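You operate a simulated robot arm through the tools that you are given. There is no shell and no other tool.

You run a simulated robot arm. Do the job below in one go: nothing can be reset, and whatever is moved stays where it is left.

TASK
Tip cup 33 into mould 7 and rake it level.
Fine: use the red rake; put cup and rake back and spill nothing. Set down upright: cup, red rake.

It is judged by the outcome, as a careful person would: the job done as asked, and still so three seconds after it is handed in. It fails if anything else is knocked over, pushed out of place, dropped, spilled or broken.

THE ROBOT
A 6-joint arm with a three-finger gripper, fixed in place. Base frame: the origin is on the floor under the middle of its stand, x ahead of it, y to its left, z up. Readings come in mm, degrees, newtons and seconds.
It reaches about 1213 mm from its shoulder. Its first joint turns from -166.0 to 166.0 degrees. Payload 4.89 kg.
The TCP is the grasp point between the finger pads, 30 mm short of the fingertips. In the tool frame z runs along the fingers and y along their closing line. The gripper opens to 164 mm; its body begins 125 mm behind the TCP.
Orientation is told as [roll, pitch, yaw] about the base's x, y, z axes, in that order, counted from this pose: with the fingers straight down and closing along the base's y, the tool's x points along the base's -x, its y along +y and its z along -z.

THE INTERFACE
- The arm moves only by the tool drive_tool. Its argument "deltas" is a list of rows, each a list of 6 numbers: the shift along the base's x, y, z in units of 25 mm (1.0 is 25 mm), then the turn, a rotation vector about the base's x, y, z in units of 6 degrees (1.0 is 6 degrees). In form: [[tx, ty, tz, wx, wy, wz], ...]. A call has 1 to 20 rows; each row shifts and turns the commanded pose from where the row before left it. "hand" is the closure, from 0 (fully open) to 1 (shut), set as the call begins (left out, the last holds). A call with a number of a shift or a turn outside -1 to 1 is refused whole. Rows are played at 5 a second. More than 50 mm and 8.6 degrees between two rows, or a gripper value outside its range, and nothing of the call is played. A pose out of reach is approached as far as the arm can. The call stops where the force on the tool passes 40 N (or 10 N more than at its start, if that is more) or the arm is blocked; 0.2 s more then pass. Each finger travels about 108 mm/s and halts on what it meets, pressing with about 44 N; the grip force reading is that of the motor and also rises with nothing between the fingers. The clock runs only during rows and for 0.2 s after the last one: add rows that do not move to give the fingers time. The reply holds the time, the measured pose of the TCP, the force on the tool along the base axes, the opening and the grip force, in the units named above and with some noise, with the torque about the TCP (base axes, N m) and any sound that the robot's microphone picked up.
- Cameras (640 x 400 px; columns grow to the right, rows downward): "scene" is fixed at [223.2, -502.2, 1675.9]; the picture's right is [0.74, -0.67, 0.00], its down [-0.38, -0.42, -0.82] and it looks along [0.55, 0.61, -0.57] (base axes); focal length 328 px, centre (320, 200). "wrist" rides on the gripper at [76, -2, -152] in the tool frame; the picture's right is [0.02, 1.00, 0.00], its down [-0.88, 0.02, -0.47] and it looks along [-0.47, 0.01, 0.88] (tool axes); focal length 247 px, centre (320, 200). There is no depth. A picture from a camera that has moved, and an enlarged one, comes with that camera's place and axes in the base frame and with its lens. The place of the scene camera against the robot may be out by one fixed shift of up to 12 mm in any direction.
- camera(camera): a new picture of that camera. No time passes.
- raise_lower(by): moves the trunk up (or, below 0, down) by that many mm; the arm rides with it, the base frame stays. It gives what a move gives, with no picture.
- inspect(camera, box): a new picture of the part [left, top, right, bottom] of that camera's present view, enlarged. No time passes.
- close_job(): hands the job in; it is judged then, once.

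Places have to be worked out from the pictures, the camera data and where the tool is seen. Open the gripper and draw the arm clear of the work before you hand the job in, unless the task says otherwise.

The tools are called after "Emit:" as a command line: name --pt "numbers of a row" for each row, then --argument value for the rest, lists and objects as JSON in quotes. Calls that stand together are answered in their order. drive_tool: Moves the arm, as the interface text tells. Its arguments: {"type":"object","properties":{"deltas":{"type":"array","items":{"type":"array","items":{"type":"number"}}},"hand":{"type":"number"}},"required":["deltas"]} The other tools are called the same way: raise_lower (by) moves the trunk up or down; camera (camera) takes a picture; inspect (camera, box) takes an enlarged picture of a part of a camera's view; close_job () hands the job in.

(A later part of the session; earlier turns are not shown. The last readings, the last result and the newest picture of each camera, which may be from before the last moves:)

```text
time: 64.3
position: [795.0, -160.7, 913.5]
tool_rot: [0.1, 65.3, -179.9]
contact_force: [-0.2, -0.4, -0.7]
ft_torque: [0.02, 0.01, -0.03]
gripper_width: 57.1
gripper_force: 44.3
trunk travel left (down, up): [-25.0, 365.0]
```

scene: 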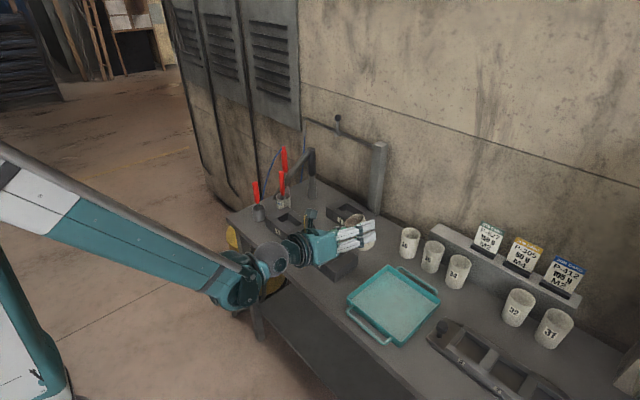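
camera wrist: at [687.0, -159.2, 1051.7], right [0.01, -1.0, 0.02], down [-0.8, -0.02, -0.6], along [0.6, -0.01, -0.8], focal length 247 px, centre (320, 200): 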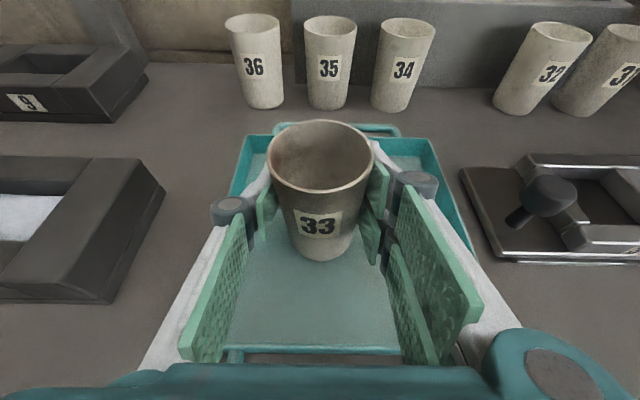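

Emit:
drive_tool --pt "0 0 -0.04 0 0 0" --pt "0 0 0 0 0 0"

Emit:
drive_tool --pt "0 0 -0.03 0 0 0" --pt "0 0 0 0 0 0"

```text
time: 65.0
position: [793.2, -160.7, 913.7]
tool_rot: [0.1, 65.3, -179.9]
contact_force: [1.7, -0.5, 6.3]
ft_torque: [0.15, -0.12, -0.06]
gripper_width: 57.2
gripper_force: 44.1
trunk travel left (down, up): [-25.0, 365.0]
```

```text
time: 65.5
position: [793.9, -159.6, 913.2]
tool_rot: [0.1, 65.2, -180.0]
contact_force: [5.5, -0.7, 19.2]
ft_torque: [0.37, -0.37, -0.12]
gripper_width: 57.0
gripper_force: 43.8
trunk travel left (down, up): [-25.0, 365.0]
```

The cup base is on the tray (19 N, slightly pressed). I ease up 0.8 mm and open the hand to the same width used on the way in.

Emit:
drive_tool --pt "0 0 0.03 0 0 0" --pt "0 0 0 0 0 0"

Emit:
drive_tool --pt "0 0 0 0 0 0" --pt "0 0 0 0 0 0" --pt "0 0 0 0 0 0" --pt "0 0 0 0 0 0" --hand 0.37

Emit:
camera --camera "wrist"

Emit:
inspect --camera "scene" --box '[330, 230, 450, 330]'

```text
time: 66.2
position: [791.8, -161.2, 913.4]
tool_rot: [0.1, 65.1, -179.8]
contact_force: [-1.9, -0.8, 4.9]
ft_torque: [0.06, 0.09, 0.0]
gripper_width: 57.1
gripper_force: 44.3
trunk travel left (down, up): [-25.0, 365.0]
```

```text
time: 67.2
position: [792.7, -160.3, 913.4]
tool_rot: [0.2, 65.3, -179.8]
contact_force: [-0.3, -0.1, 0.7]
ft_torque: [-0.03, 0.01, 0.0]
gripper_width: 103.3
gripper_force: 0.0
trunk travel left (down, up): [-25.0, 365.0]
```

```text
taken
camera wrist: at [686.2, -159.5, 1046.9], right [0.01, -1.0, 0.02], down [-0.8, -0.02, -0.6], along [0.6, -0.01, -0.8], focal length 247 px, centre (320, 200)
```

wrist: 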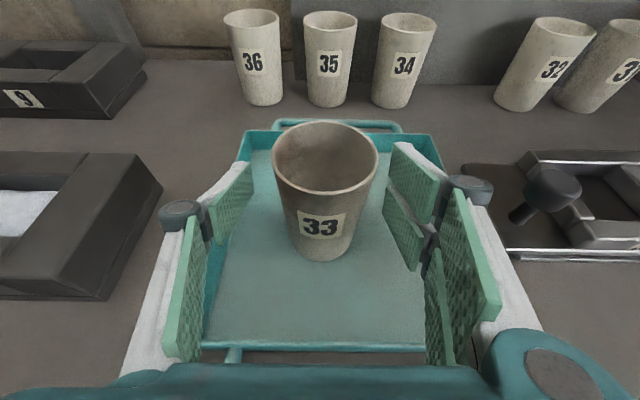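

```text
4.00 times, centred on (390, 280) of scene
camera zoom: at [223.2, -502.2, 1675.9], right [0.74, -0.67, 0.0], down [-0.38, -0.42, -0.82], along [0.55, 0.61, -0.57], focal length 1310 px, centre (40, -120)
```

zoom: 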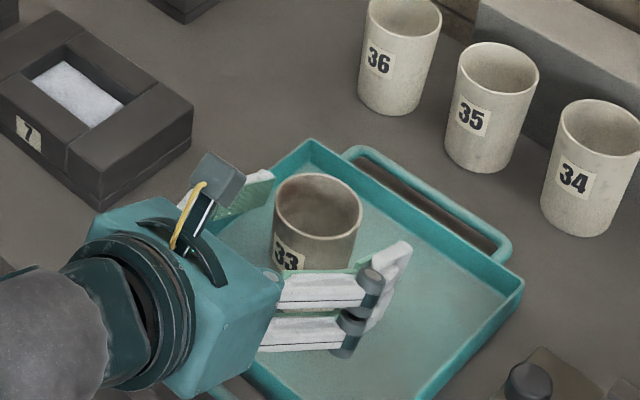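

Cup 33 stands upright and empty on the tray, within a few mm of where it was. I retreat straight back along the tool axis.

Emit:
drive_tool --pt "-0.5 0 0.23 0 0 0" --pt "-0.7 0 0.32 0 0 0" --pt "-0.7 0 0.32 0 0 0" --pt "-0.7 0 0.32 0 0 0" --pt "-0.7 0 0.32 0 0 0" --pt "-0.7 0 0.32 0 0 0" --pt "-0.7 0 0.4 0 0 0"

Emit:
inspect --camera "wrist" --box '[180, 60, 460, 260]'

Emit:
inspect --camera "scene" --box '[280, 210, 450, 330]'

```text
time: 68.8
position: [676.0, -161.8, 969.0]
tool_rot: [0.1, 65.2, -179.9]
contact_force: [2.1, 0.1, -0.3]
ft_torque: [0.04, 0.04, 0.06]
gripper_width: 103.4
gripper_force: 0.0
trunk travel left (down, up): [-25.0, 365.0]
```

```text
2.00 times, centred on (320, 160) of wrist
camera zoom: at [570.0, -160.5, 1102.6], right [0.01, -1.0, 0.02], down [-0.8, -0.02, -0.6], along [0.6, -0.01, -0.8], focal length 494 px, centre (320, 280)
```

zoom: 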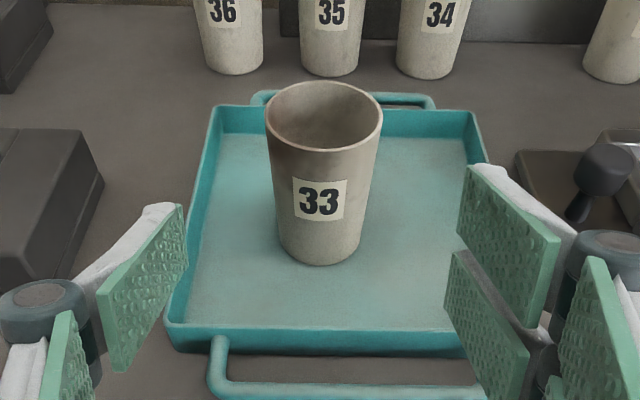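

```text
3.33 times, centred on (365, 270) of scene
camera zoom: at [223.2, -502.2, 1675.9], right [0.74, -0.67, 0.0], down [-0.38, -0.42, -0.82], along [0.55, 0.61, -0.57], focal length 1092 px, centre (170, -33)
```

zoom: 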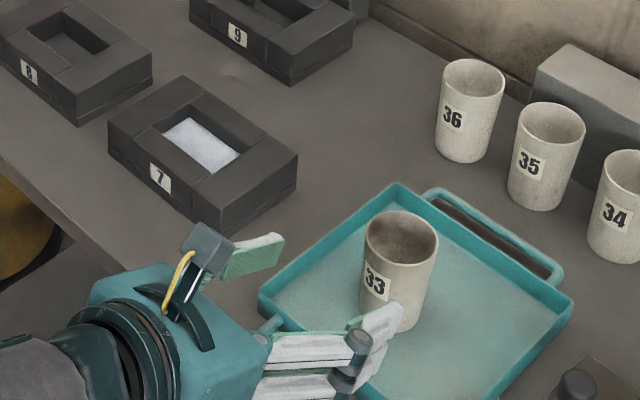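

Cup is fine. Next the rake: I raise the trunk back by 150 mm, then turn the tool back to pointing straight down and undo the 180° yaw on the way.

Emit:
raise_lower --by 150

Emit:
drive_tool --pt "-0.2 0 0.4 0 0.985 0" --pt "-0.2 0 0.4 0 0.985 0" --pt "-0.2 0 0.4 0 0.985 0" --pt "-0.2 0 0.4 0 0.985 0" --pt "-0.2 0 0.4 0 0.985 0" --pt "-0.2 0 0.4 0 0.985 0" --pt "-0.2 0 0.4 0 0.985 0" --pt "-0.2 0 0.4 0 0.985 0" --pt "-0.2 0 0.4 0 0.985 0" --pt "-0.2 0 0.4 0 0.985 0" --pt "-0.2 0 0.4 0 0.985 0" --hand 0

Emit:
drive_tool --pt "0 0.2 0 0 0 1" --pt "0 0.2 0 0 0 1" --pt "0 0.2 0 0 0 1" --pt "0 0.2 0 0 0 1" --pt "0 0.2 0 0 0 1" --pt "0 0.2 0 0 0 1" --pt "0 0.2 0 0 0 1" --pt "0 0.2 0 0 0 1" --pt "0 0.2 0 0 0 1" --pt "0 0.2 0 0 0 1" --pt "0 0.2 0 0 0 1" --pt "0 0.2 0 0 0 1" --pt "0 0.2 0 0 0 1" --pt "0 0.2 0 0 0 1" --pt "0 0.2 0 0 0 1" --pt "0 0.2 0 0 0 1" --pt "0 0.2 0 0 0 1" --pt "0 0.2 0 0 0 1" --pt "0 0.2 0 0 0 1" --pt "0 0.2 0 0 0 1"

Emit:
drive_tool --pt "0.3 0.6 0 0 0 1" --pt "0.3 0.6 0 0 0 1" --pt "0.3 0.6 0 0 0 1" --pt "0.3 0.6 0 0 0 1" --pt "0.3 0.6 0 0 0 1" --pt "0.3 0.6 0 0 0 1" --pt "0.3 0.6 0 0 0 1" --pt "0.3 0.6 0 0 0 1" --pt "0.3 0.6 0 0 0 1" --pt "0.3 0.6 0 0 0 1"

Emit:
camera --camera "wrist"

Emit:
camera --camera "scene"

```text
time: 70.5
position: [676.3, -161.9, 1119.2]
tool_rot: [0.2, 65.3, -179.9]
contact_force: [0.1, -1.9, 0.5]
ft_torque: [-0.01, -0.02, 0.03]
gripper_width: 103.3
gripper_force: 0.0
trunk travel left (down, up): [-175.0, 215.0]
```

```text
time: 72.9
position: [620.1, -160.3, 1231.0]
tool_rot: [0.0, 0.2, -180.0]
contact_force: [-1.2, -0.3, 0.3]
ft_torque: [-0.02, -0.12, 0.03]
gripper_width: 164.0
gripper_force: 0.0
trunk travel left (down, up): [-175.0, 215.0]
```

```text
time: 77.1
position: [620.9, -60.8, 1228.4]
tool_rot: [0.0, 0.3, -59.9]
contact_force: [0.4, -0.2, -0.4]
ft_torque: [0.04, -0.01, 0.02]
gripper_width: 164.2
gripper_force: 0.0
trunk travel left (down, up): [-175.0, 215.0]
```

```text
time: 79.3
position: [696.1, 89.0, 1229.1]
tool_rot: [0.0, 0.3, 0.0]
contact_force: [0.3, -0.6, 0.6]
ft_torque: [0.03, -0.03, 0.03]
gripper_width: 164.2
gripper_force: 0.0
trunk travel left (down, up): [-175.0, 215.0]
```

```text
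taken
camera wrist: at [619.6, 86.7, 1382.8], right [-0.02, 1.0, 0.0], down [0.88, 0.02, 0.47], along [0.47, 0.01, -0.88], focal length 247 px, centre (320, 200)
```

wrist: 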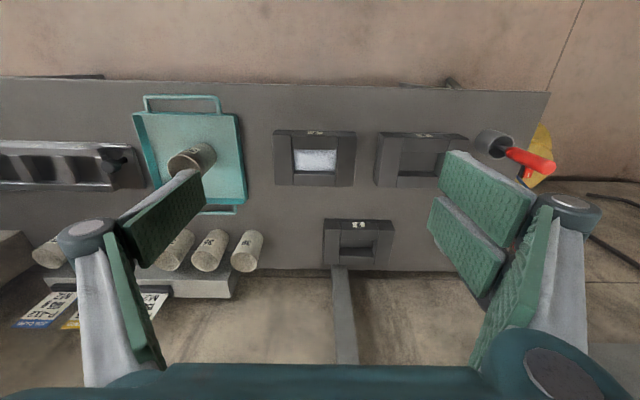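

```text
taken
```

scene: 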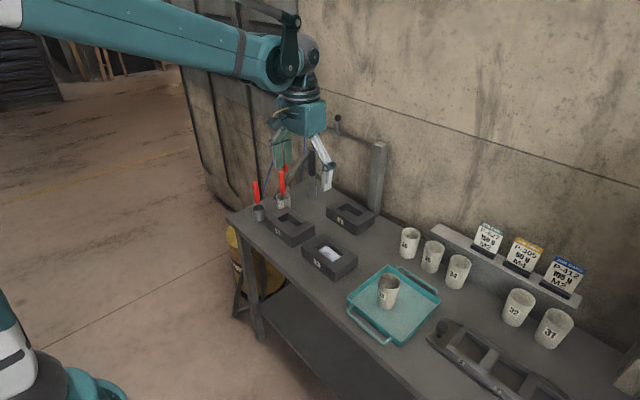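

The view is clear now; I inspect the powder surface in mould 7 and the cup.

Emit:
inspect --camera "wrist" --box '[265, 120, 365, 195]'

Emit:
inspect --camera "scene" --box '[290, 225, 370, 290]'

Emit:
inspect --camera "scene" --box '[345, 255, 445, 345]'

```text
5.33 times, centred on (315, 158) of wrist
camera zoom: at [619.6, 86.7, 1382.8], right [-0.02, 1.0, 0.0], down [0.88, 0.02, 0.47], along [0.47, 0.01, -0.88], focal length 1317 px, centre (347, 427)
```

zoom: 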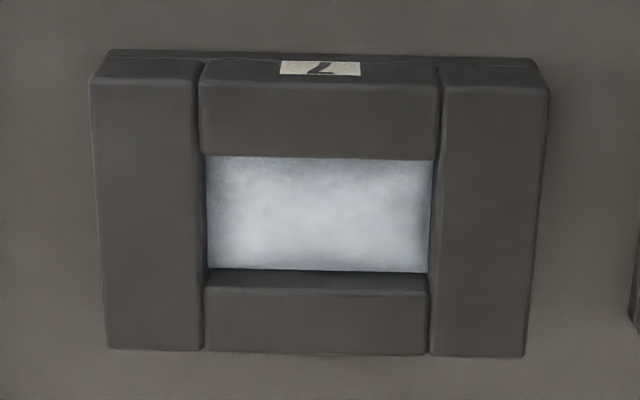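

```text
6.15 times, centred on (330, 258) of scene
camera zoom: at [223.2, -502.2, 1675.9], right [0.74, -0.67, 0.0], down [-0.38, -0.42, -0.82], along [0.55, 0.61, -0.57], focal length 2015 px, centre (258, -154)
```

zoom: 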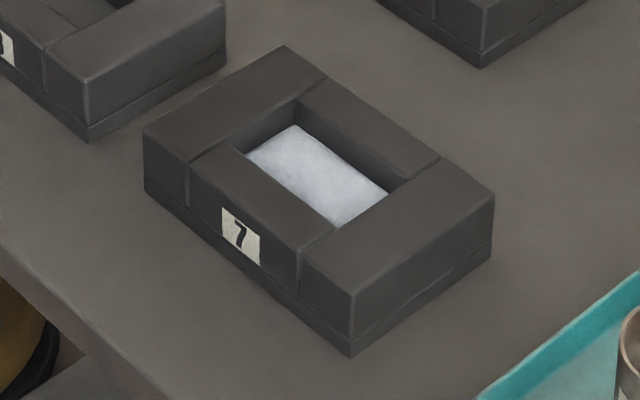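

```text
4.44 times, centred on (395, 300) of scene
camera zoom: at [223.2, -502.2, 1675.9], right [0.74, -0.67, 0.0], down [-0.38, -0.42, -0.82], along [0.55, 0.61, -0.57], focal length 1456 px, centre (-13, -244)
```

zoom: 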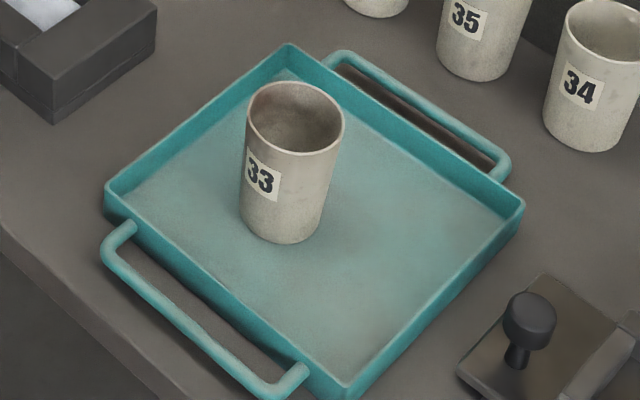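

Powder is only in the cavity, slightly uneven, level around 871 at the back wall. Now I move above the rake holder at about (750, 449) for a precise look, staying above the handle tops.

Emit:
drive_tool --pt "0 0.96 -0.2 0 0 0" --pt "0 0.96 -0.2 0 0 0" --pt "0 0.96 -0.2 0 0 0" --pt "0 0.96 -0.2 0 0 0" --pt "0 0.96 -0.2 0 0 0" --pt "0 0.96 -0.2 0 0 0" --pt "0 0.96 -0.2 0 0 0" --pt "0 0.96 -0.2 0 0 0" --pt "0 0.96 -0.2 0 0 0" --pt "0 0.96 -0.2 0 0 0" --pt "0 0.96 -0.2 0 0 0" --pt "0 0.96 -0.2 0 0 0" --pt "0 0.96 -0.2 0 0 0" --pt "0 0.96 -0.2 0 0 0" --pt "0 0.96 -0.2 0 0 0"

Emit:
camera --camera "wrist"

Emit:
inspect --camera "wrist" --box '[270, 130, 370, 240]'

Emit:
inspect --camera "scene" --box '[230, 120, 330, 230]'

```text
time: 82.5
position: [695.2, 447.2, 1155.3]
tool_rot: [0.1, 0.2, 0.1]
contact_force: [0.0, -0.3, 0.3]
ft_torque: [0.16, 0.0, 0.0]
gripper_width: 164.0
gripper_force: 0.0
trunk travel left (down, up): [-175.0, 215.0]
```

```text
taken
camera wrist: at [619.5, 445.0, 1308.0], right [-0.02, 1.0, 0.0], down [0.88, 0.02, 0.47], along [0.47, 0.01, -0.88], focal length 247 px, centre (320, 200)
```

wrist: 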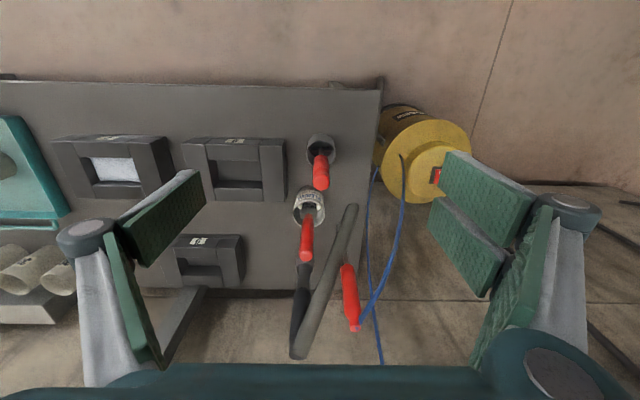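

```text
3.64 times, centred on (320, 185) of wrist
camera zoom: at [619.5, 445.0, 1308.0], right [-0.02, 1.0, 0.0], down [0.88, 0.02, 0.47], along [0.47, 0.01, -0.88], focal length 898 px, centre (320, 254)
```

zoom: 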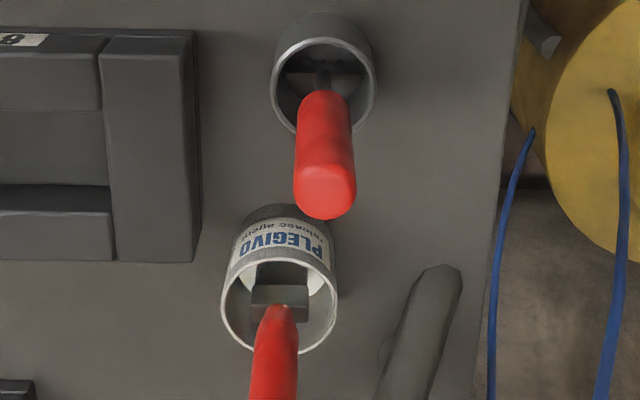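

```text
3.64 times, centred on (280, 175) of scene
camera zoom: at [223.2, -502.2, 1675.9], right [0.74, -0.67, 0.0], down [-0.38, -0.42, -0.82], along [0.55, 0.61, -0.57], focal length 1191 px, centre (466, 291)
```

zoom: 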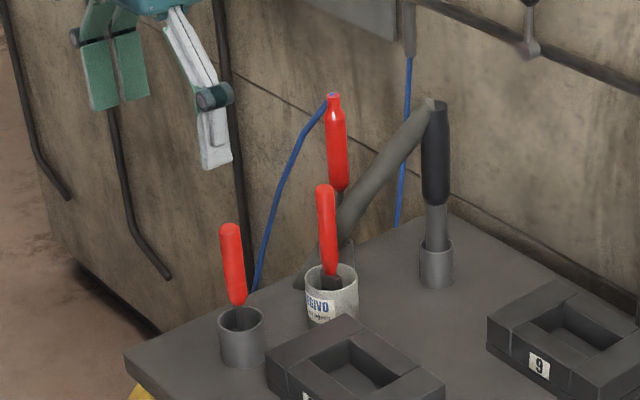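

The rake's handle is ~20 mm thick, upright at about (748, 449.5), red from z≈918 to 1019. I go above it with the hand half closed and check alignment.

Emit:
drive_tool --pt "0.528 0.023 -0.75 0 0 0" --pt "0.528 0.023 -0.75 0 0 0" --pt "0.528 0.023 -0.75 0 0 0" --pt "0.528 0.023 -0.75 0 0 0" --pt "0 0 0 0 0 0" --hand 0.4

Emit:
camera --camera "wrist"

Emit:
inspect --camera "scene" --box '[220, 100, 340, 230]'

```text
time: 83.7
position: [747.2, 450.2, 1080.4]
tool_rot: [-0.1, 0.2, 0.0]
contact_force: [-0.6, -0.1, -0.6]
ft_torque: [-0.03, 0.06, -0.01]
gripper_width: 98.3
gripper_force: 0.0
trunk travel left (down, up): [-175.0, 215.0]
```

```text
taken
camera wrist: at [670.7, 447.7, 1232.7], right [-0.02, 1.0, 0.0], down [0.88, 0.02, 0.47], along [0.47, 0.01, -0.88], focal length 247 px, centre (320, 200)
```

wrist: 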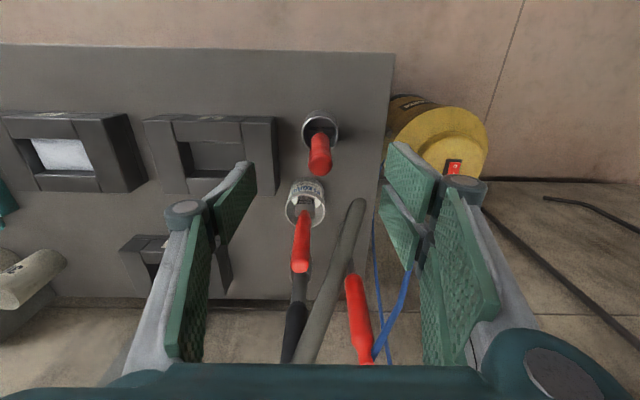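

```text
3.08 times, centred on (280, 165) of scene
camera zoom: at [223.2, -502.2, 1675.9], right [0.74, -0.67, 0.0], down [-0.38, -0.42, -0.82], along [0.55, 0.61, -0.57], focal length 1008 px, centre (443, 308)
```

zoom: 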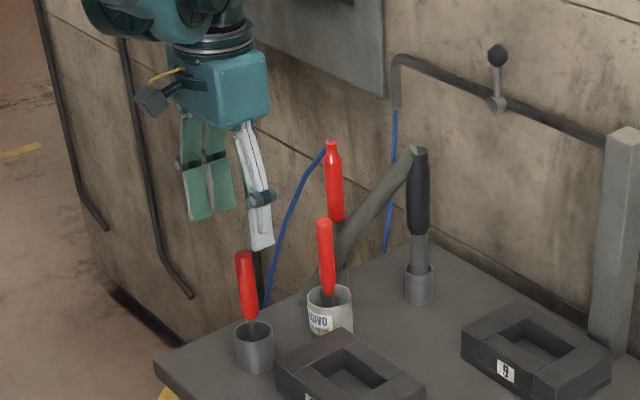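

Emit:
inspect --camera "wrist" --box '[280, 100, 360, 190]'

```text
4.44 times, centred on (320, 145) of wrist
camera zoom: at [670.7, 447.7, 1232.7], right [-0.02, 1.0, 0.0], down [0.88, 0.02, 0.47], along [0.47, 0.01, -0.88], focal length 1098 px, centre (320, 444)
```

zoom: 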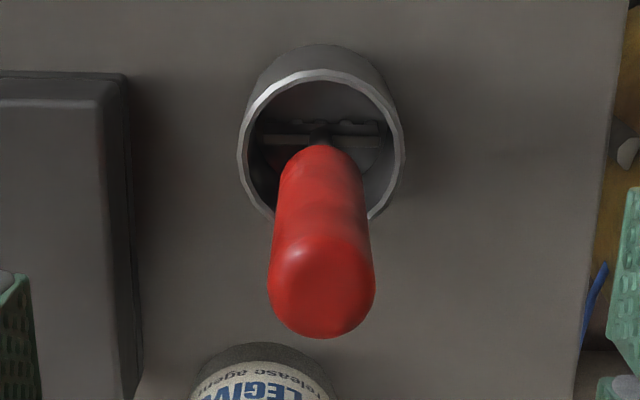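

Handle top triangulates to (748, 449.6, 1015) – right on the TCP axis. I descend to z≈988 around the handle.

Emit:
drive_tool --pt "0.02 -0.01 -0.8 0 0 0" --pt "0.02 -0.01 -0.8 0 0 0" --pt "0 0 -0.8 0 0 0" --pt "0 0 -0.8 0 0 0" --pt "0 0 -0.5 0 0 0" --pt "0 0 0 0 0 0"

Emit:
camera --camera "wrist"

Emit:
inspect --camera "scene" --box '[220, 120, 320, 230]'

```text
time: 85.1
position: [748.6, 450.7, 987.4]
tool_rot: [0.0, 0.2, 0.0]
contact_force: [0.2, -0.2, -0.4]
ft_torque: [-0.01, 0.05, 0.02]
gripper_width: 98.5
gripper_force: 0.0
trunk travel left (down, up): [-175.0, 215.0]
```

```text
taken
camera wrist: at [672.8, 448.8, 1140.0], right [-0.02, 1.0, 0.0], down [0.88, 0.02, 0.47], along [0.47, 0.01, -0.88], focal length 247 px, centre (320, 200)
```

wrist: 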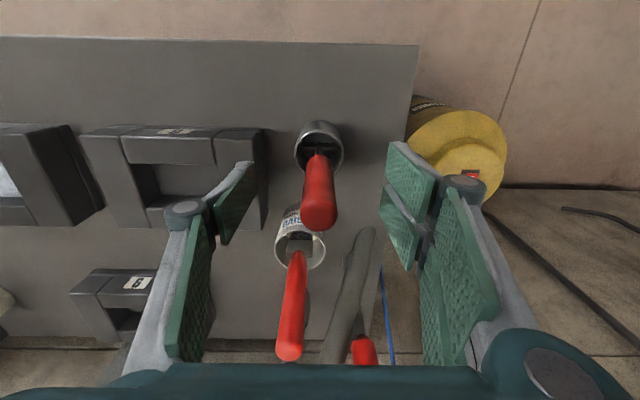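

```text
3.64 times, centred on (270, 175) of scene
camera zoom: at [223.2, -502.2, 1675.9], right [0.74, -0.67, 0.0], down [-0.38, -0.42, -0.82], along [0.55, 0.61, -0.57], focal length 1191 px, centre (502, 291)
```

zoom: 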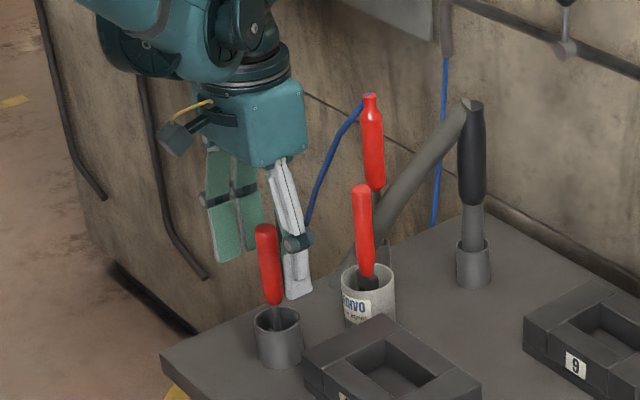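

The handle is centred between the fingers. I close on it.

Emit:
drive_tool --pt "0 0 0 0 0 0" --pt "0 0 0 0 0 0" --pt "0 0 0 0 0 0" --pt "0 0 0 0 0 0" --pt "0 0 0 0 0 0" --hand 1.0

Emit:
camera --camera "wrist"

Emit:
inspect --camera "scene" --box '[220, 120, 320, 230]'

```text
time: 86.3
position: [748.9, 450.9, 987.9]
tool_rot: [0.0, 0.2, 0.1]
contact_force: [0.4, -0.3, -0.3]
ft_torque: [0.02, 0.02, 0.0]
gripper_width: 21.4
gripper_force: 44.5
trunk travel left (down, up): [-175.0, 215.0]
```

```text
taken
camera wrist: at [672.8, 448.9, 1140.2], right [-0.02, 1.0, 0.0], down [0.88, 0.02, 0.47], along [0.47, 0.01, -0.88], focal length 247 px, centre (320, 200)
```

wrist: 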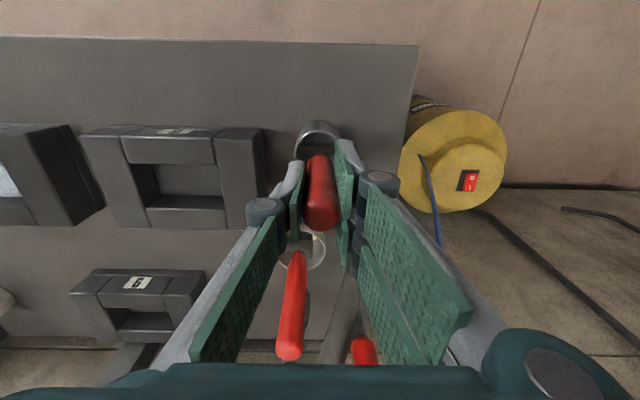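

```text
3.64 times, centred on (270, 175) of scene
camera zoom: at [223.2, -502.2, 1675.9], right [0.74, -0.67, 0.0], down [-0.38, -0.42, -0.82], along [0.55, 0.61, -0.57], focal length 1191 px, centre (502, 291)
```

zoom: 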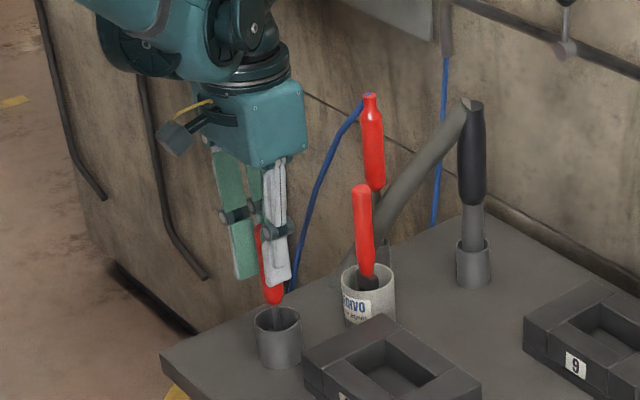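

Gripped (21.4 mm). I lift the rake straight up out of the holder.

Emit:
drive_tool --pt "0 0 0.3 0 0 0" --pt "0 0 0.5 0 0 0" --pt "0 0 0.7 0 0 0" --pt "0 0 0.8 0 0 0" --pt "0 0 0.8 0 0 0" --pt "0 0 0.9 0 0 0" --pt "0 0 0.9 0 0 0"

Emit:
camera --camera "wrist"

Emit:
inspect --camera "scene" --box '[220, 120, 320, 230]'

```text
time: 87.9
position: [751.2, 451.0, 1110.3]
tool_rot: [0.0, 0.3, 0.1]
contact_force: [0.1, 0.2, -1.6]
ft_torque: [-0.05, 0.06, 0.01]
gripper_width: 21.1
gripper_force: 43.8
trunk travel left (down, up): [-175.0, 215.0]
```

```text
taken
camera wrist: at [674.5, 448.9, 1262.5], right [-0.02, 1.0, 0.0], down [0.88, 0.02, 0.47], along [0.47, 0.01, -0.88], focal length 247 px, centre (320, 200)
```

wrist: 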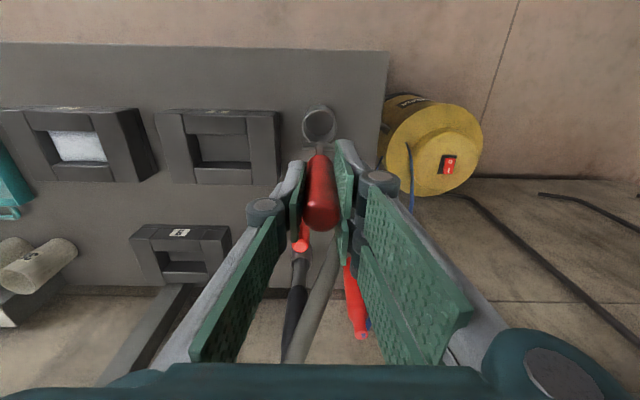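

```text
3.64 times, centred on (270, 175) of scene
camera zoom: at [223.2, -502.2, 1675.9], right [0.74, -0.67, 0.0], down [-0.38, -0.42, -0.82], along [0.55, 0.61, -0.57], focal length 1191 px, centre (502, 291)
```

zoom: 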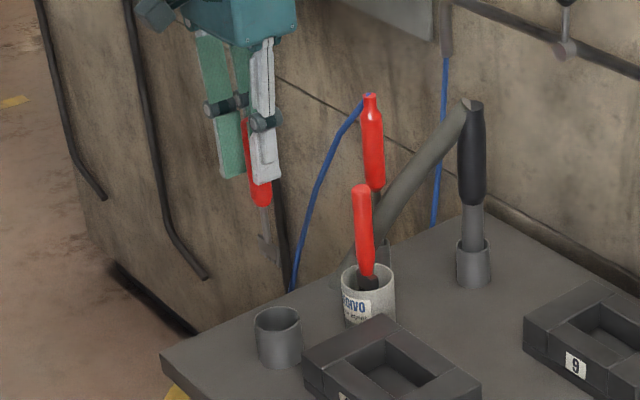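

Emit:
inspect --camera "scene" --box '[262, 150, 302, 190]'

Emit:
inspect --camera "wrist" --box '[270, 90, 370, 190]'

```text
10.00 times, centred on (282, 170) of scene
camera zoom: at [223.2, -502.2, 1675.9], right [0.74, -0.67, 0.0], down [-0.38, -0.42, -0.82], along [0.55, 0.61, -0.57], focal length 3275 px, centre (700, 500)
```

zoom: 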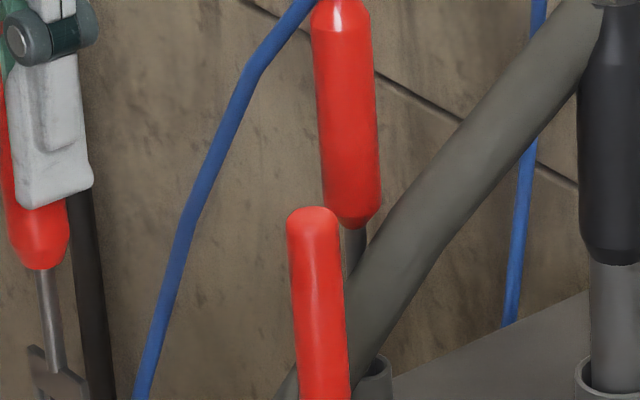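

```text
4.00 times, centred on (320, 140) of wrist
camera zoom: at [674.5, 448.9, 1262.5], right [-0.02, 1.0, 0.0], down [0.88, 0.02, 0.47], along [0.47, 0.01, -0.88], focal length 988 px, centre (320, 440)
```

zoom: 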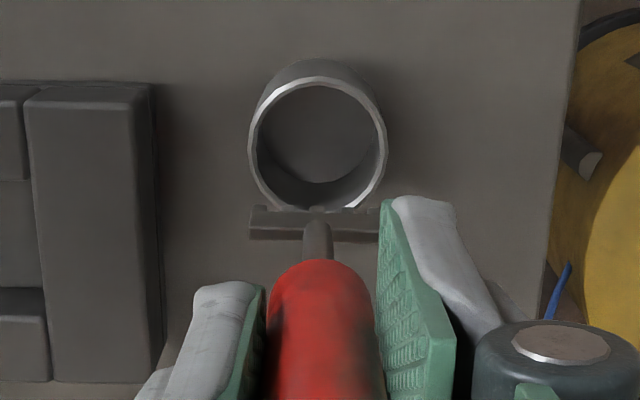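

Emit:
inspect --camera "scene" --box '[255, 168, 285, 196]'

Emit:
inspect --camera "wrist" --box '[300, 130, 345, 165]'

```text
14.29 times, centred on (270, 182) of scene
camera zoom: at [223.2, -502.2, 1675.9], right [0.74, -0.67, 0.0], down [-0.38, -0.42, -0.82], along [0.55, 0.61, -0.57], focal length 4678 px, centre (1034, 457)
```

zoom: 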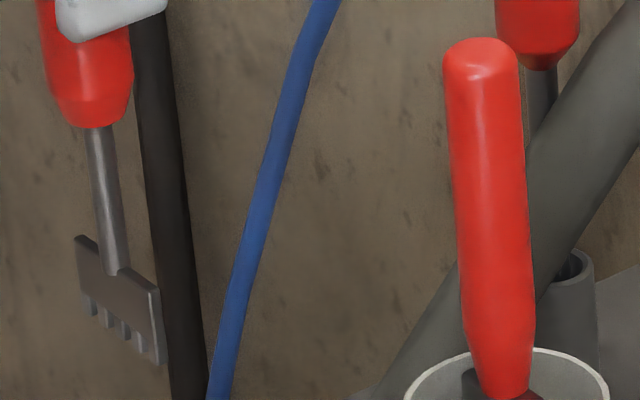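

```text
11.43 times, centred on (322, 148) of wrist
camera zoom: at [674.5, 448.9, 1262.5], right [-0.02, 1.0, 0.0], down [0.88, 0.02, 0.47], along [0.47, 0.01, -0.88], focal length 2823 px, centre (291, 800)
```

zoom: 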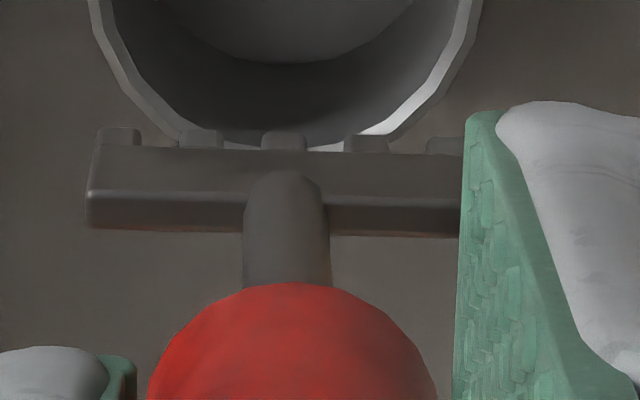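

The rake is a comb: a ~40 mm plate with five short teeth pointing down, so it works with the handle upright; teeth tips are ≈135 mm below the TCP. I carry it high over to mould 7.

Emit:
drive_tool --pt "0 -0.5 0 0 0 0" --pt "0.05 -0.9 0 0 0 0" --pt "0.1 -1 0 0 0 0" --pt "0.12 -1 0 0 0 0" --pt "0.12 -1 0 0 0 0" --pt "0.12 -1 0 0 0 0" --pt "0.12 -1 0 0 0 0" --pt "0.12 -1 0 0 0 0" --pt "0.12 -1 0 0 0 0" --pt "0.12 -1 0 0 0 0" --pt "0.12 -1 0 0 0 0" --pt "0.12 -1 0 0 0 0" --pt "0.12 -1 0 0 0 0" --pt "0.12 -1 0 0 0 0" --pt "0.12 -0.9 0 0 0 0" --pt "0.12 -0.42 0 0 0 0"

Emit:
camera --camera "wrist"

Emit:
camera --camera "scene"

```text
time: 91.3
position: [794.5, 83.9, 1107.9]
tool_rot: [0.0, 0.2, 0.1]
contact_force: [0.6, 0.4, -1.1]
ft_torque: [-0.01, 0.04, 0.02]
gripper_width: 21.0
gripper_force: 43.9
trunk travel left (down, up): [-175.0, 215.0]
```

```text
taken
camera wrist: at [717.8, 80.9, 1261.7], right [-0.02, 1.0, 0.0], down [0.88, 0.02, 0.47], along [0.47, 0.01, -0.88], focal length 247 px, centre (320, 200)
```

wrist: 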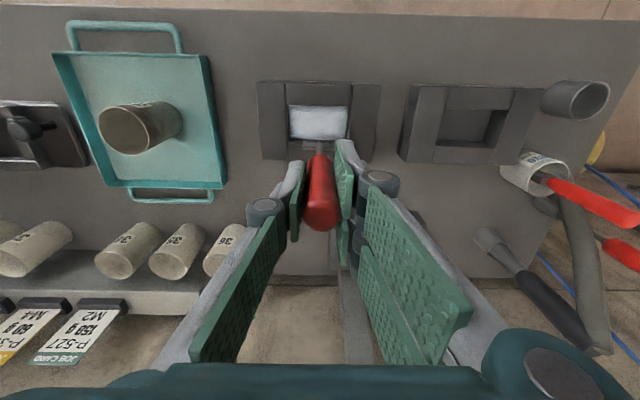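

```text
taken
```

scene: 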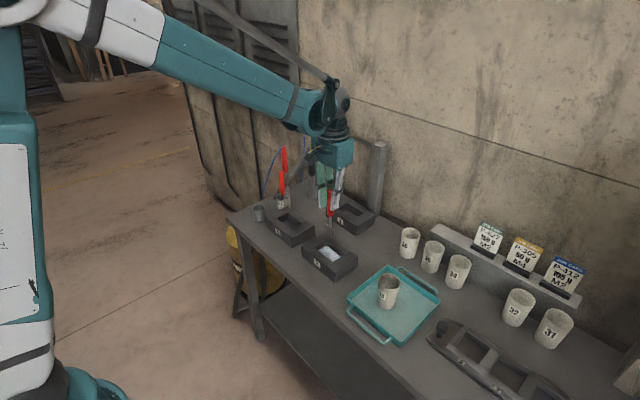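

Emit:
inspect --camera "wrist" --box '[250, 70, 390, 180]'

Emit:
inspect --camera "scene" --box '[290, 190, 370, 290]'

```text
3.64 times, centred on (320, 125) of wrist
camera zoom: at [717.8, 80.9, 1261.7], right [-0.02, 1.0, 0.0], down [0.88, 0.02, 0.47], along [0.47, 0.01, -0.88], focal length 898 px, centre (320, 473)
```

zoom: 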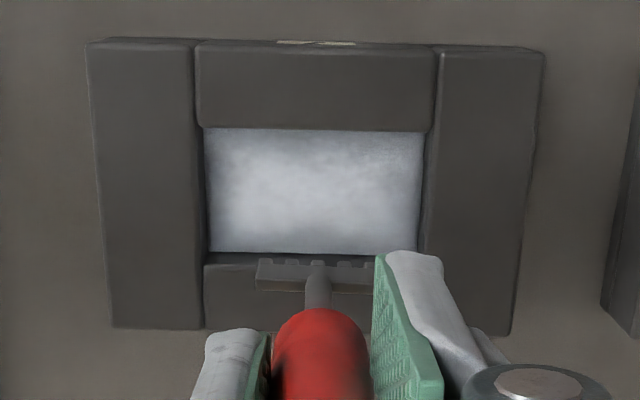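

```text
4.00 times, centred on (330, 240) of scene
camera zoom: at [223.2, -502.2, 1675.9], right [0.74, -0.67, 0.0], down [-0.38, -0.42, -0.82], along [0.55, 0.61, -0.57], focal length 1310 px, centre (280, 40)
```

zoom: 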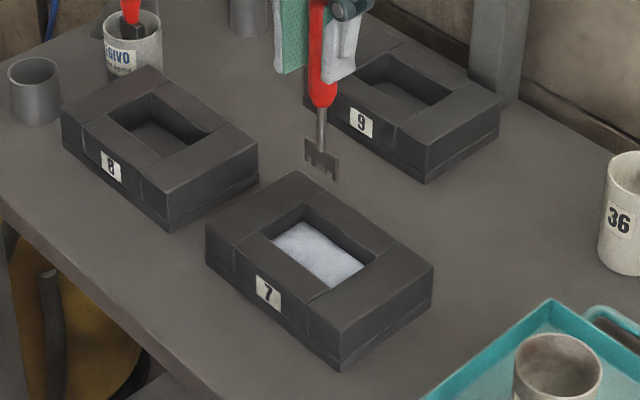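

Measured again from here, the cavity centre is about (791.5, 81). I lower the rake so the teeth sit just inside the rim level (≈890) and look.

Emit:
drive_tool --pt "-0.06 -0.08 -0.8 0 0 0" --pt "-0.06 -0.04 -0.8 0 0 0" --pt "0 0 -0.8 0 0 0" --pt "0 0 -0.6 0 0 0" --pt "0 0 -0.3 0 0 0" --pt "0 0 0 0 0 0"

Emit:
inspect --camera "scene" --box '[300, 210, 360, 275]'

Emit:
inspect --camera "wrist" --box '[250, 70, 390, 180]'

```text
time: 92.7
position: [790.6, 79.6, 1025.9]
tool_rot: [-0.1, 0.3, 0.1]
contact_force: [-0.3, 0.4, -0.7]
ft_torque: [0.02, 0.03, 0.02]
gripper_width: 21.1
gripper_force: 44.0
trunk travel left (down, up): [-175.0, 215.0]
```

```text
6.15 times, centred on (330, 242) of scene
camera zoom: at [223.2, -502.2, 1675.9], right [0.74, -0.67, 0.0], down [-0.38, -0.42, -0.82], along [0.55, 0.61, -0.57], focal length 2015 px, centre (258, -62)
```

zoom: 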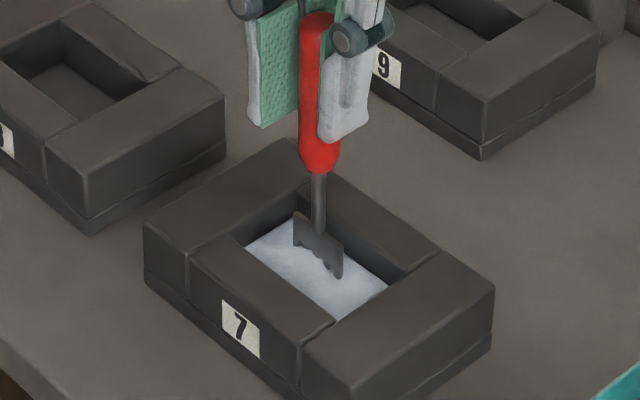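

```text
3.64 times, centred on (320, 125) of wrist
camera zoom: at [713.6, 77.6, 1178.5], right [-0.02, 1.0, 0.0], down [0.88, 0.02, 0.47], along [0.47, 0.01, -0.88], focal length 898 px, centre (320, 473)
```

zoom: 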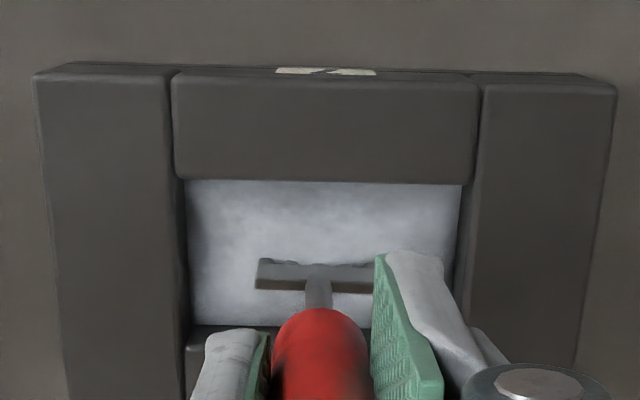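

The head is clear of all walls with the teeth still above the powder. I lower 10 mm more (teeth ≈880) and make a first light pass across x to see whether it touches.

Emit:
drive_tool --pt "0 0 -0.2 0 0 0" --pt "0 0 -0.2 0 0 0" --pt "0.3 0 0 0 0 0" --pt "0.3 0 0 0 0 0" --pt "0.15 0 0 0 0 0" --pt "-0.3 0 0 0 0 0" --pt "-0.3 0 0 0 0 0" --pt "-0.3 0 0 0 0 0" --pt "-0.3 0 0 0 0 0" --pt "-0.25 0 0 0 0 0" --pt "0.3 0 0 0 0 0" --pt "0.4 0 0 0 0 0"

Emit:
inspect --camera "scene" --box '[300, 210, 360, 275]'

Emit:
inspect --camera "wrist" --box '[250, 70, 390, 180]'

```text
time: 95.3
position: [789.8, 79.2, 1016.8]
tool_rot: [0.0, 0.2, 0.2]
contact_force: [-0.9, -0.5, 0.5]
ft_torque: [0.0, -0.02, 0.01]
gripper_width: 21.2
gripper_force: 43.4
trunk travel left (down, up): [-175.0, 215.0]
```

```text
6.15 times, centred on (330, 242) of scene
camera zoom: at [223.2, -502.2, 1675.9], right [0.74, -0.67, 0.0], down [-0.38, -0.42, -0.82], along [0.55, 0.61, -0.57], focal length 2015 px, centre (258, -62)
```

zoom: 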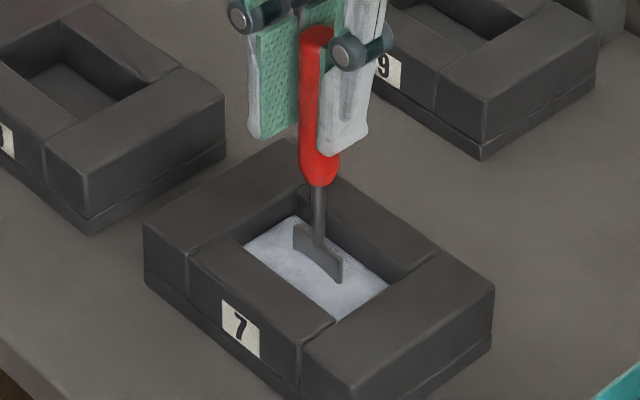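

```text
3.64 times, centred on (320, 125) of wrist
camera zoom: at [713.5, 77.5, 1169.8], right [-0.02, 1.0, 0.0], down [0.88, 0.02, 0.47], along [0.47, 0.01, -0.88], focal length 898 px, centre (320, 473)
```

zoom: 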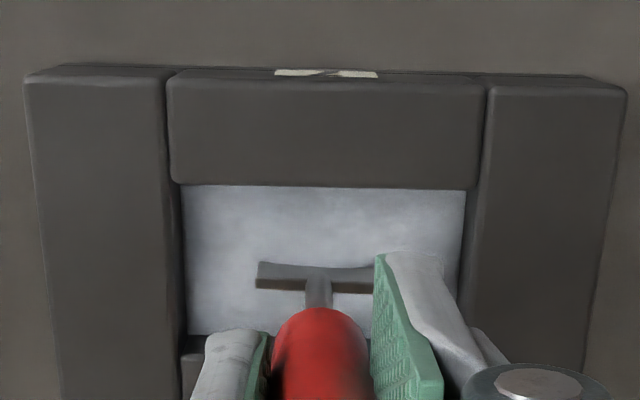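

The teeth are now in the powder and show that the middle is higher than the ends. I raise the rake, turn it 90° so the plate lies across the cavity's short side, and then sweep along y to spread the mound.

Emit:
drive_tool --pt "0.05 0.05 0.5 0 0 0" --pt "0 0 0.5 0 0 0" --pt "0 0 0.3 0 0 0" --pt "0 0 0 0 0 -1" --pt "0 0 0 0 0 -1" --pt "0 0 0 0 0 -1" --pt "0 0 0 0 0 -1" --pt "0 0 0 0 0 -1" --pt "0 0 0 0 0 -1" --pt "0 0 0 0 0 -1" --pt "0 0 0 0 0 -1" --pt "0 0 0 0 0 -1" --pt "0 0 0 0 0 -1" --pt "0 0 0 0 0 -1" --pt "0 0 0 0 0 -1" --pt "0 0 0 0 0 -1" --pt "0 0 0 0 0 -1" --pt "0 0 0 0 0 -1"

Emit:
camera --camera "wrist"

Emit:
inspect --camera "scene" --box '[300, 210, 360, 275]'

```text
time: 99.1
position: [791.6, 80.3, 1049.6]
tool_rot: [-0.1, 0.3, -90.0]
contact_force: [0.5, -0.6, -0.9]
ft_torque: [-0.01, 0.01, -0.01]
gripper_width: 21.1
gripper_force: 43.9
trunk travel left (down, up): [-175.0, 215.0]
```

```text
taken
camera wrist: at [789.1, 156.3, 1202.2], right [1.0, 0.02, 0.0], down [0.02, -0.88, 0.47], along [0.01, -0.47, -0.88], focal length 247 px, centre (320, 200)
```

wrist: 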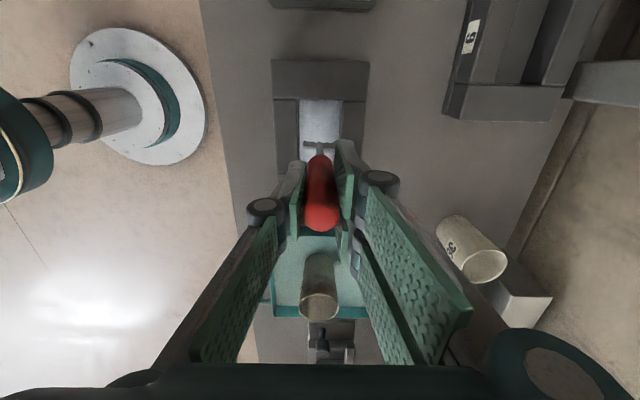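

```text
6.15 times, centred on (330, 242) of scene
camera zoom: at [223.2, -502.2, 1675.9], right [0.74, -0.67, 0.0], down [-0.38, -0.42, -0.82], along [0.55, 0.61, -0.57], focal length 2015 px, centre (258, -62)
```

zoom: 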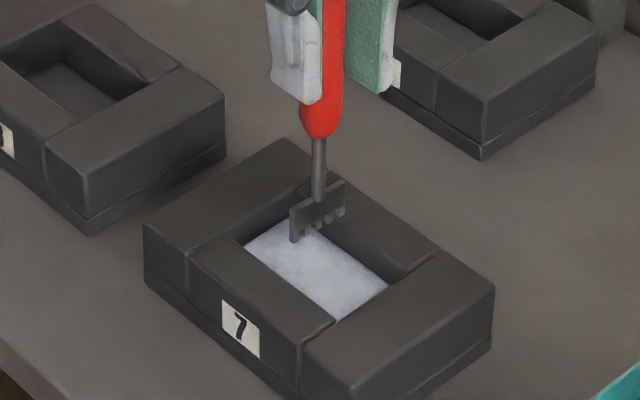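

Emit:
inspect --camera "wrist" --box '[260, 50, 380, 170]'

```text
3.33 times, centred on (320, 110) of wrist
camera zoom: at [789.1, 156.3, 1202.2], right [1.0, 0.02, 0.0], down [0.02, -0.88, 0.47], along [0.01, -0.47, -0.88], focal length 823 px, centre (320, 500)
```

zoom: 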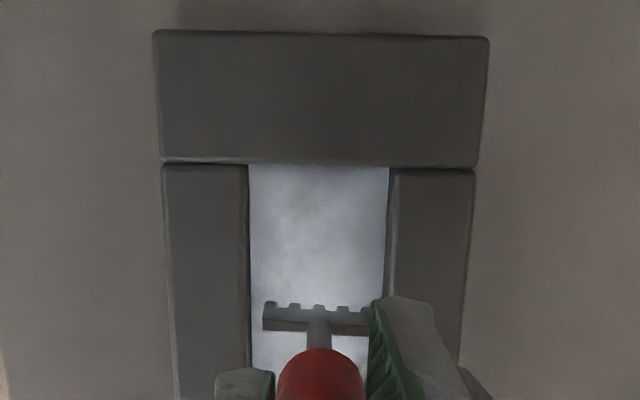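

Plate and cavity are centred on each other in x, with ~5 mm to spare on each side. I go to the +y end, lower the teeth to ≈877 and make a slow pass toward -y.

Emit:
drive_tool --pt "0 0.7 0 0 0 0" --pt "0 0.7 0 0 0 0" --pt "0 0 -0.6 0 0 0" --pt "0 0 -0.5 0 0 0" --pt "0 0 -0.42 0 0 0" --pt "0 -0.3 0 0 0 0" --pt "0 -0.3 0 0 0 0" --pt "0 -0.3 0 0 0 0" --pt "0 -0.3 0 0 0 0" --pt "0 -0.3 0 0 0 0" --pt "0 -0.3 0 0 0 0" --pt "0 -0.3 0 0 0 0" --pt "0 -0.3 0 0 0 0" --pt "0 -0.3 0 0 0 0" --pt "0 -0.1 0 0 0 0"

Emit:
inspect --camera "scene" --box '[300, 210, 360, 275]'

Emit:
inspect --camera "wrist" --box '[260, 50, 380, 170]'

```text
time: 102.3
position: [790.8, 46.2, 1011.7]
tool_rot: [0.0, 0.2, -89.8]
contact_force: [-0.1, 0.6, 0.1]
ft_torque: [0.0, 0.01, 0.01]
gripper_width: 21.0
gripper_force: 43.6
trunk travel left (down, up): [-175.0, 215.0]
```

```text
6.15 times, centred on (330, 242) of scene
camera zoom: at [223.2, -502.2, 1675.9], right [0.74, -0.67, 0.0], down [-0.38, -0.42, -0.82], along [0.55, 0.61, -0.57], focal length 2015 px, centre (258, -62)
```

zoom: 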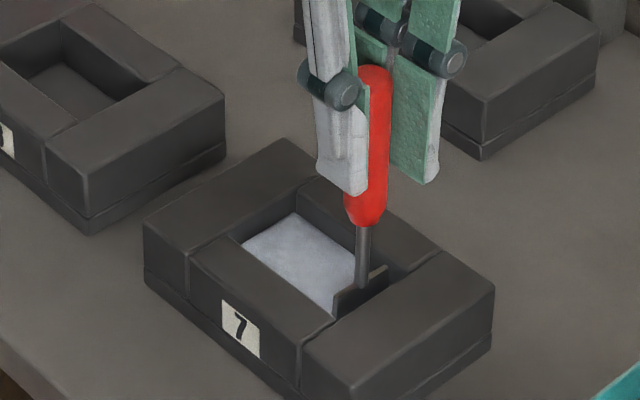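

```text
3.33 times, centred on (320, 110) of wrist
camera zoom: at [788.4, 121.0, 1164.3], right [1.0, 0.02, 0.0], down [0.02, -0.88, 0.47], along [0.01, -0.47, -0.88], focal length 823 px, centre (320, 500)
```

zoom: 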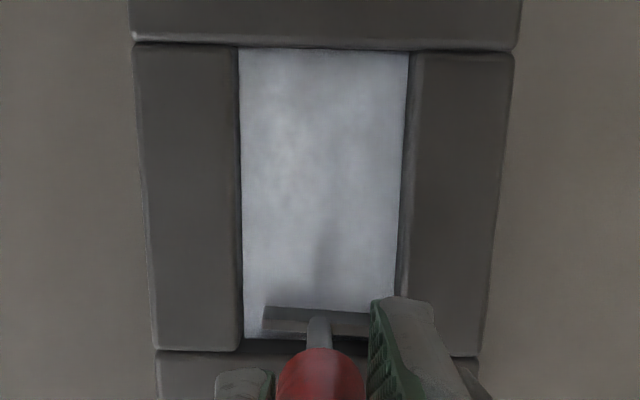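

The pass smoothed the powder without pushing any over the rim. I make the return pass towards +y at the same height, shifted slightly in x to cover the sides.

Emit:
drive_tool --pt "0.1 0 0 0 0 0" --pt "0 0.3 0 0 0 0" --pt "0 0.3 0 0 0 0" --pt "0 0.3 0 0 0 0" --pt "0 0.3 0 0 0 0" --pt "0 0.3 0 0 0 0" --pt "0 0.3 0 0 0 0" --pt "0 0.3 0 0 0 0" --pt "0 0.3 0 0 0 0" --pt "0 0.3 0 0 0 0" --pt "0 0.1 0 0 0 0" --pt "-0.2 0 0 0 0 0" --pt "0 -0.3 0 0 0 0" --pt "0 -0.3 0 0 0 0" --pt "0 -0.3 0 0 0 0" --pt "0 -0.3 0 0 0 0" --pt "0 -0.3 0 0 0 0"

Emit:
inspect --camera "scene" --box '[300, 210, 360, 275]'

Emit:
inspect --camera "wrist" --box '[260, 50, 380, 170]'

```text
time: 105.9
position: [787.9, 78.8, 1011.6]
tool_rot: [-0.1, 0.1, -89.9]
contact_force: [-0.7, 1.6, -0.3]
ft_torque: [0.01, 0.01, -0.01]
gripper_width: 21.0
gripper_force: 44.3
trunk travel left (down, up): [-175.0, 215.0]
```

```text
6.15 times, centred on (330, 242) of scene
camera zoom: at [223.2, -502.2, 1675.9], right [0.74, -0.67, 0.0], down [-0.38, -0.42, -0.82], along [0.55, 0.61, -0.57], focal length 2015 px, centre (258, -62)
```

zoom: 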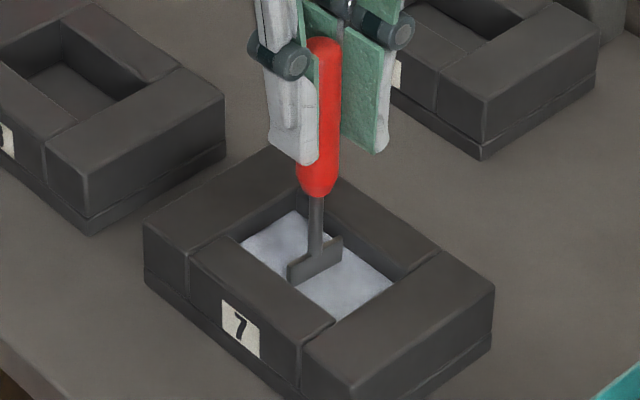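

```text
3.33 times, centred on (320, 110) of wrist
camera zoom: at [785.8, 154.3, 1164.5], right [1.0, 0.02, 0.0], down [0.02, -0.88, 0.47], along [0.01, -0.47, -0.88], focal length 823 px, centre (320, 500)
```

zoom: 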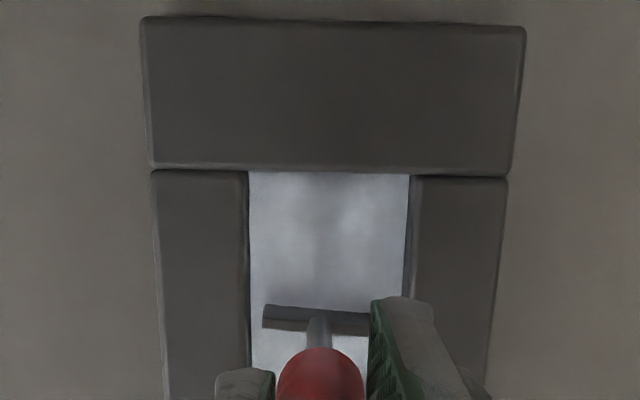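

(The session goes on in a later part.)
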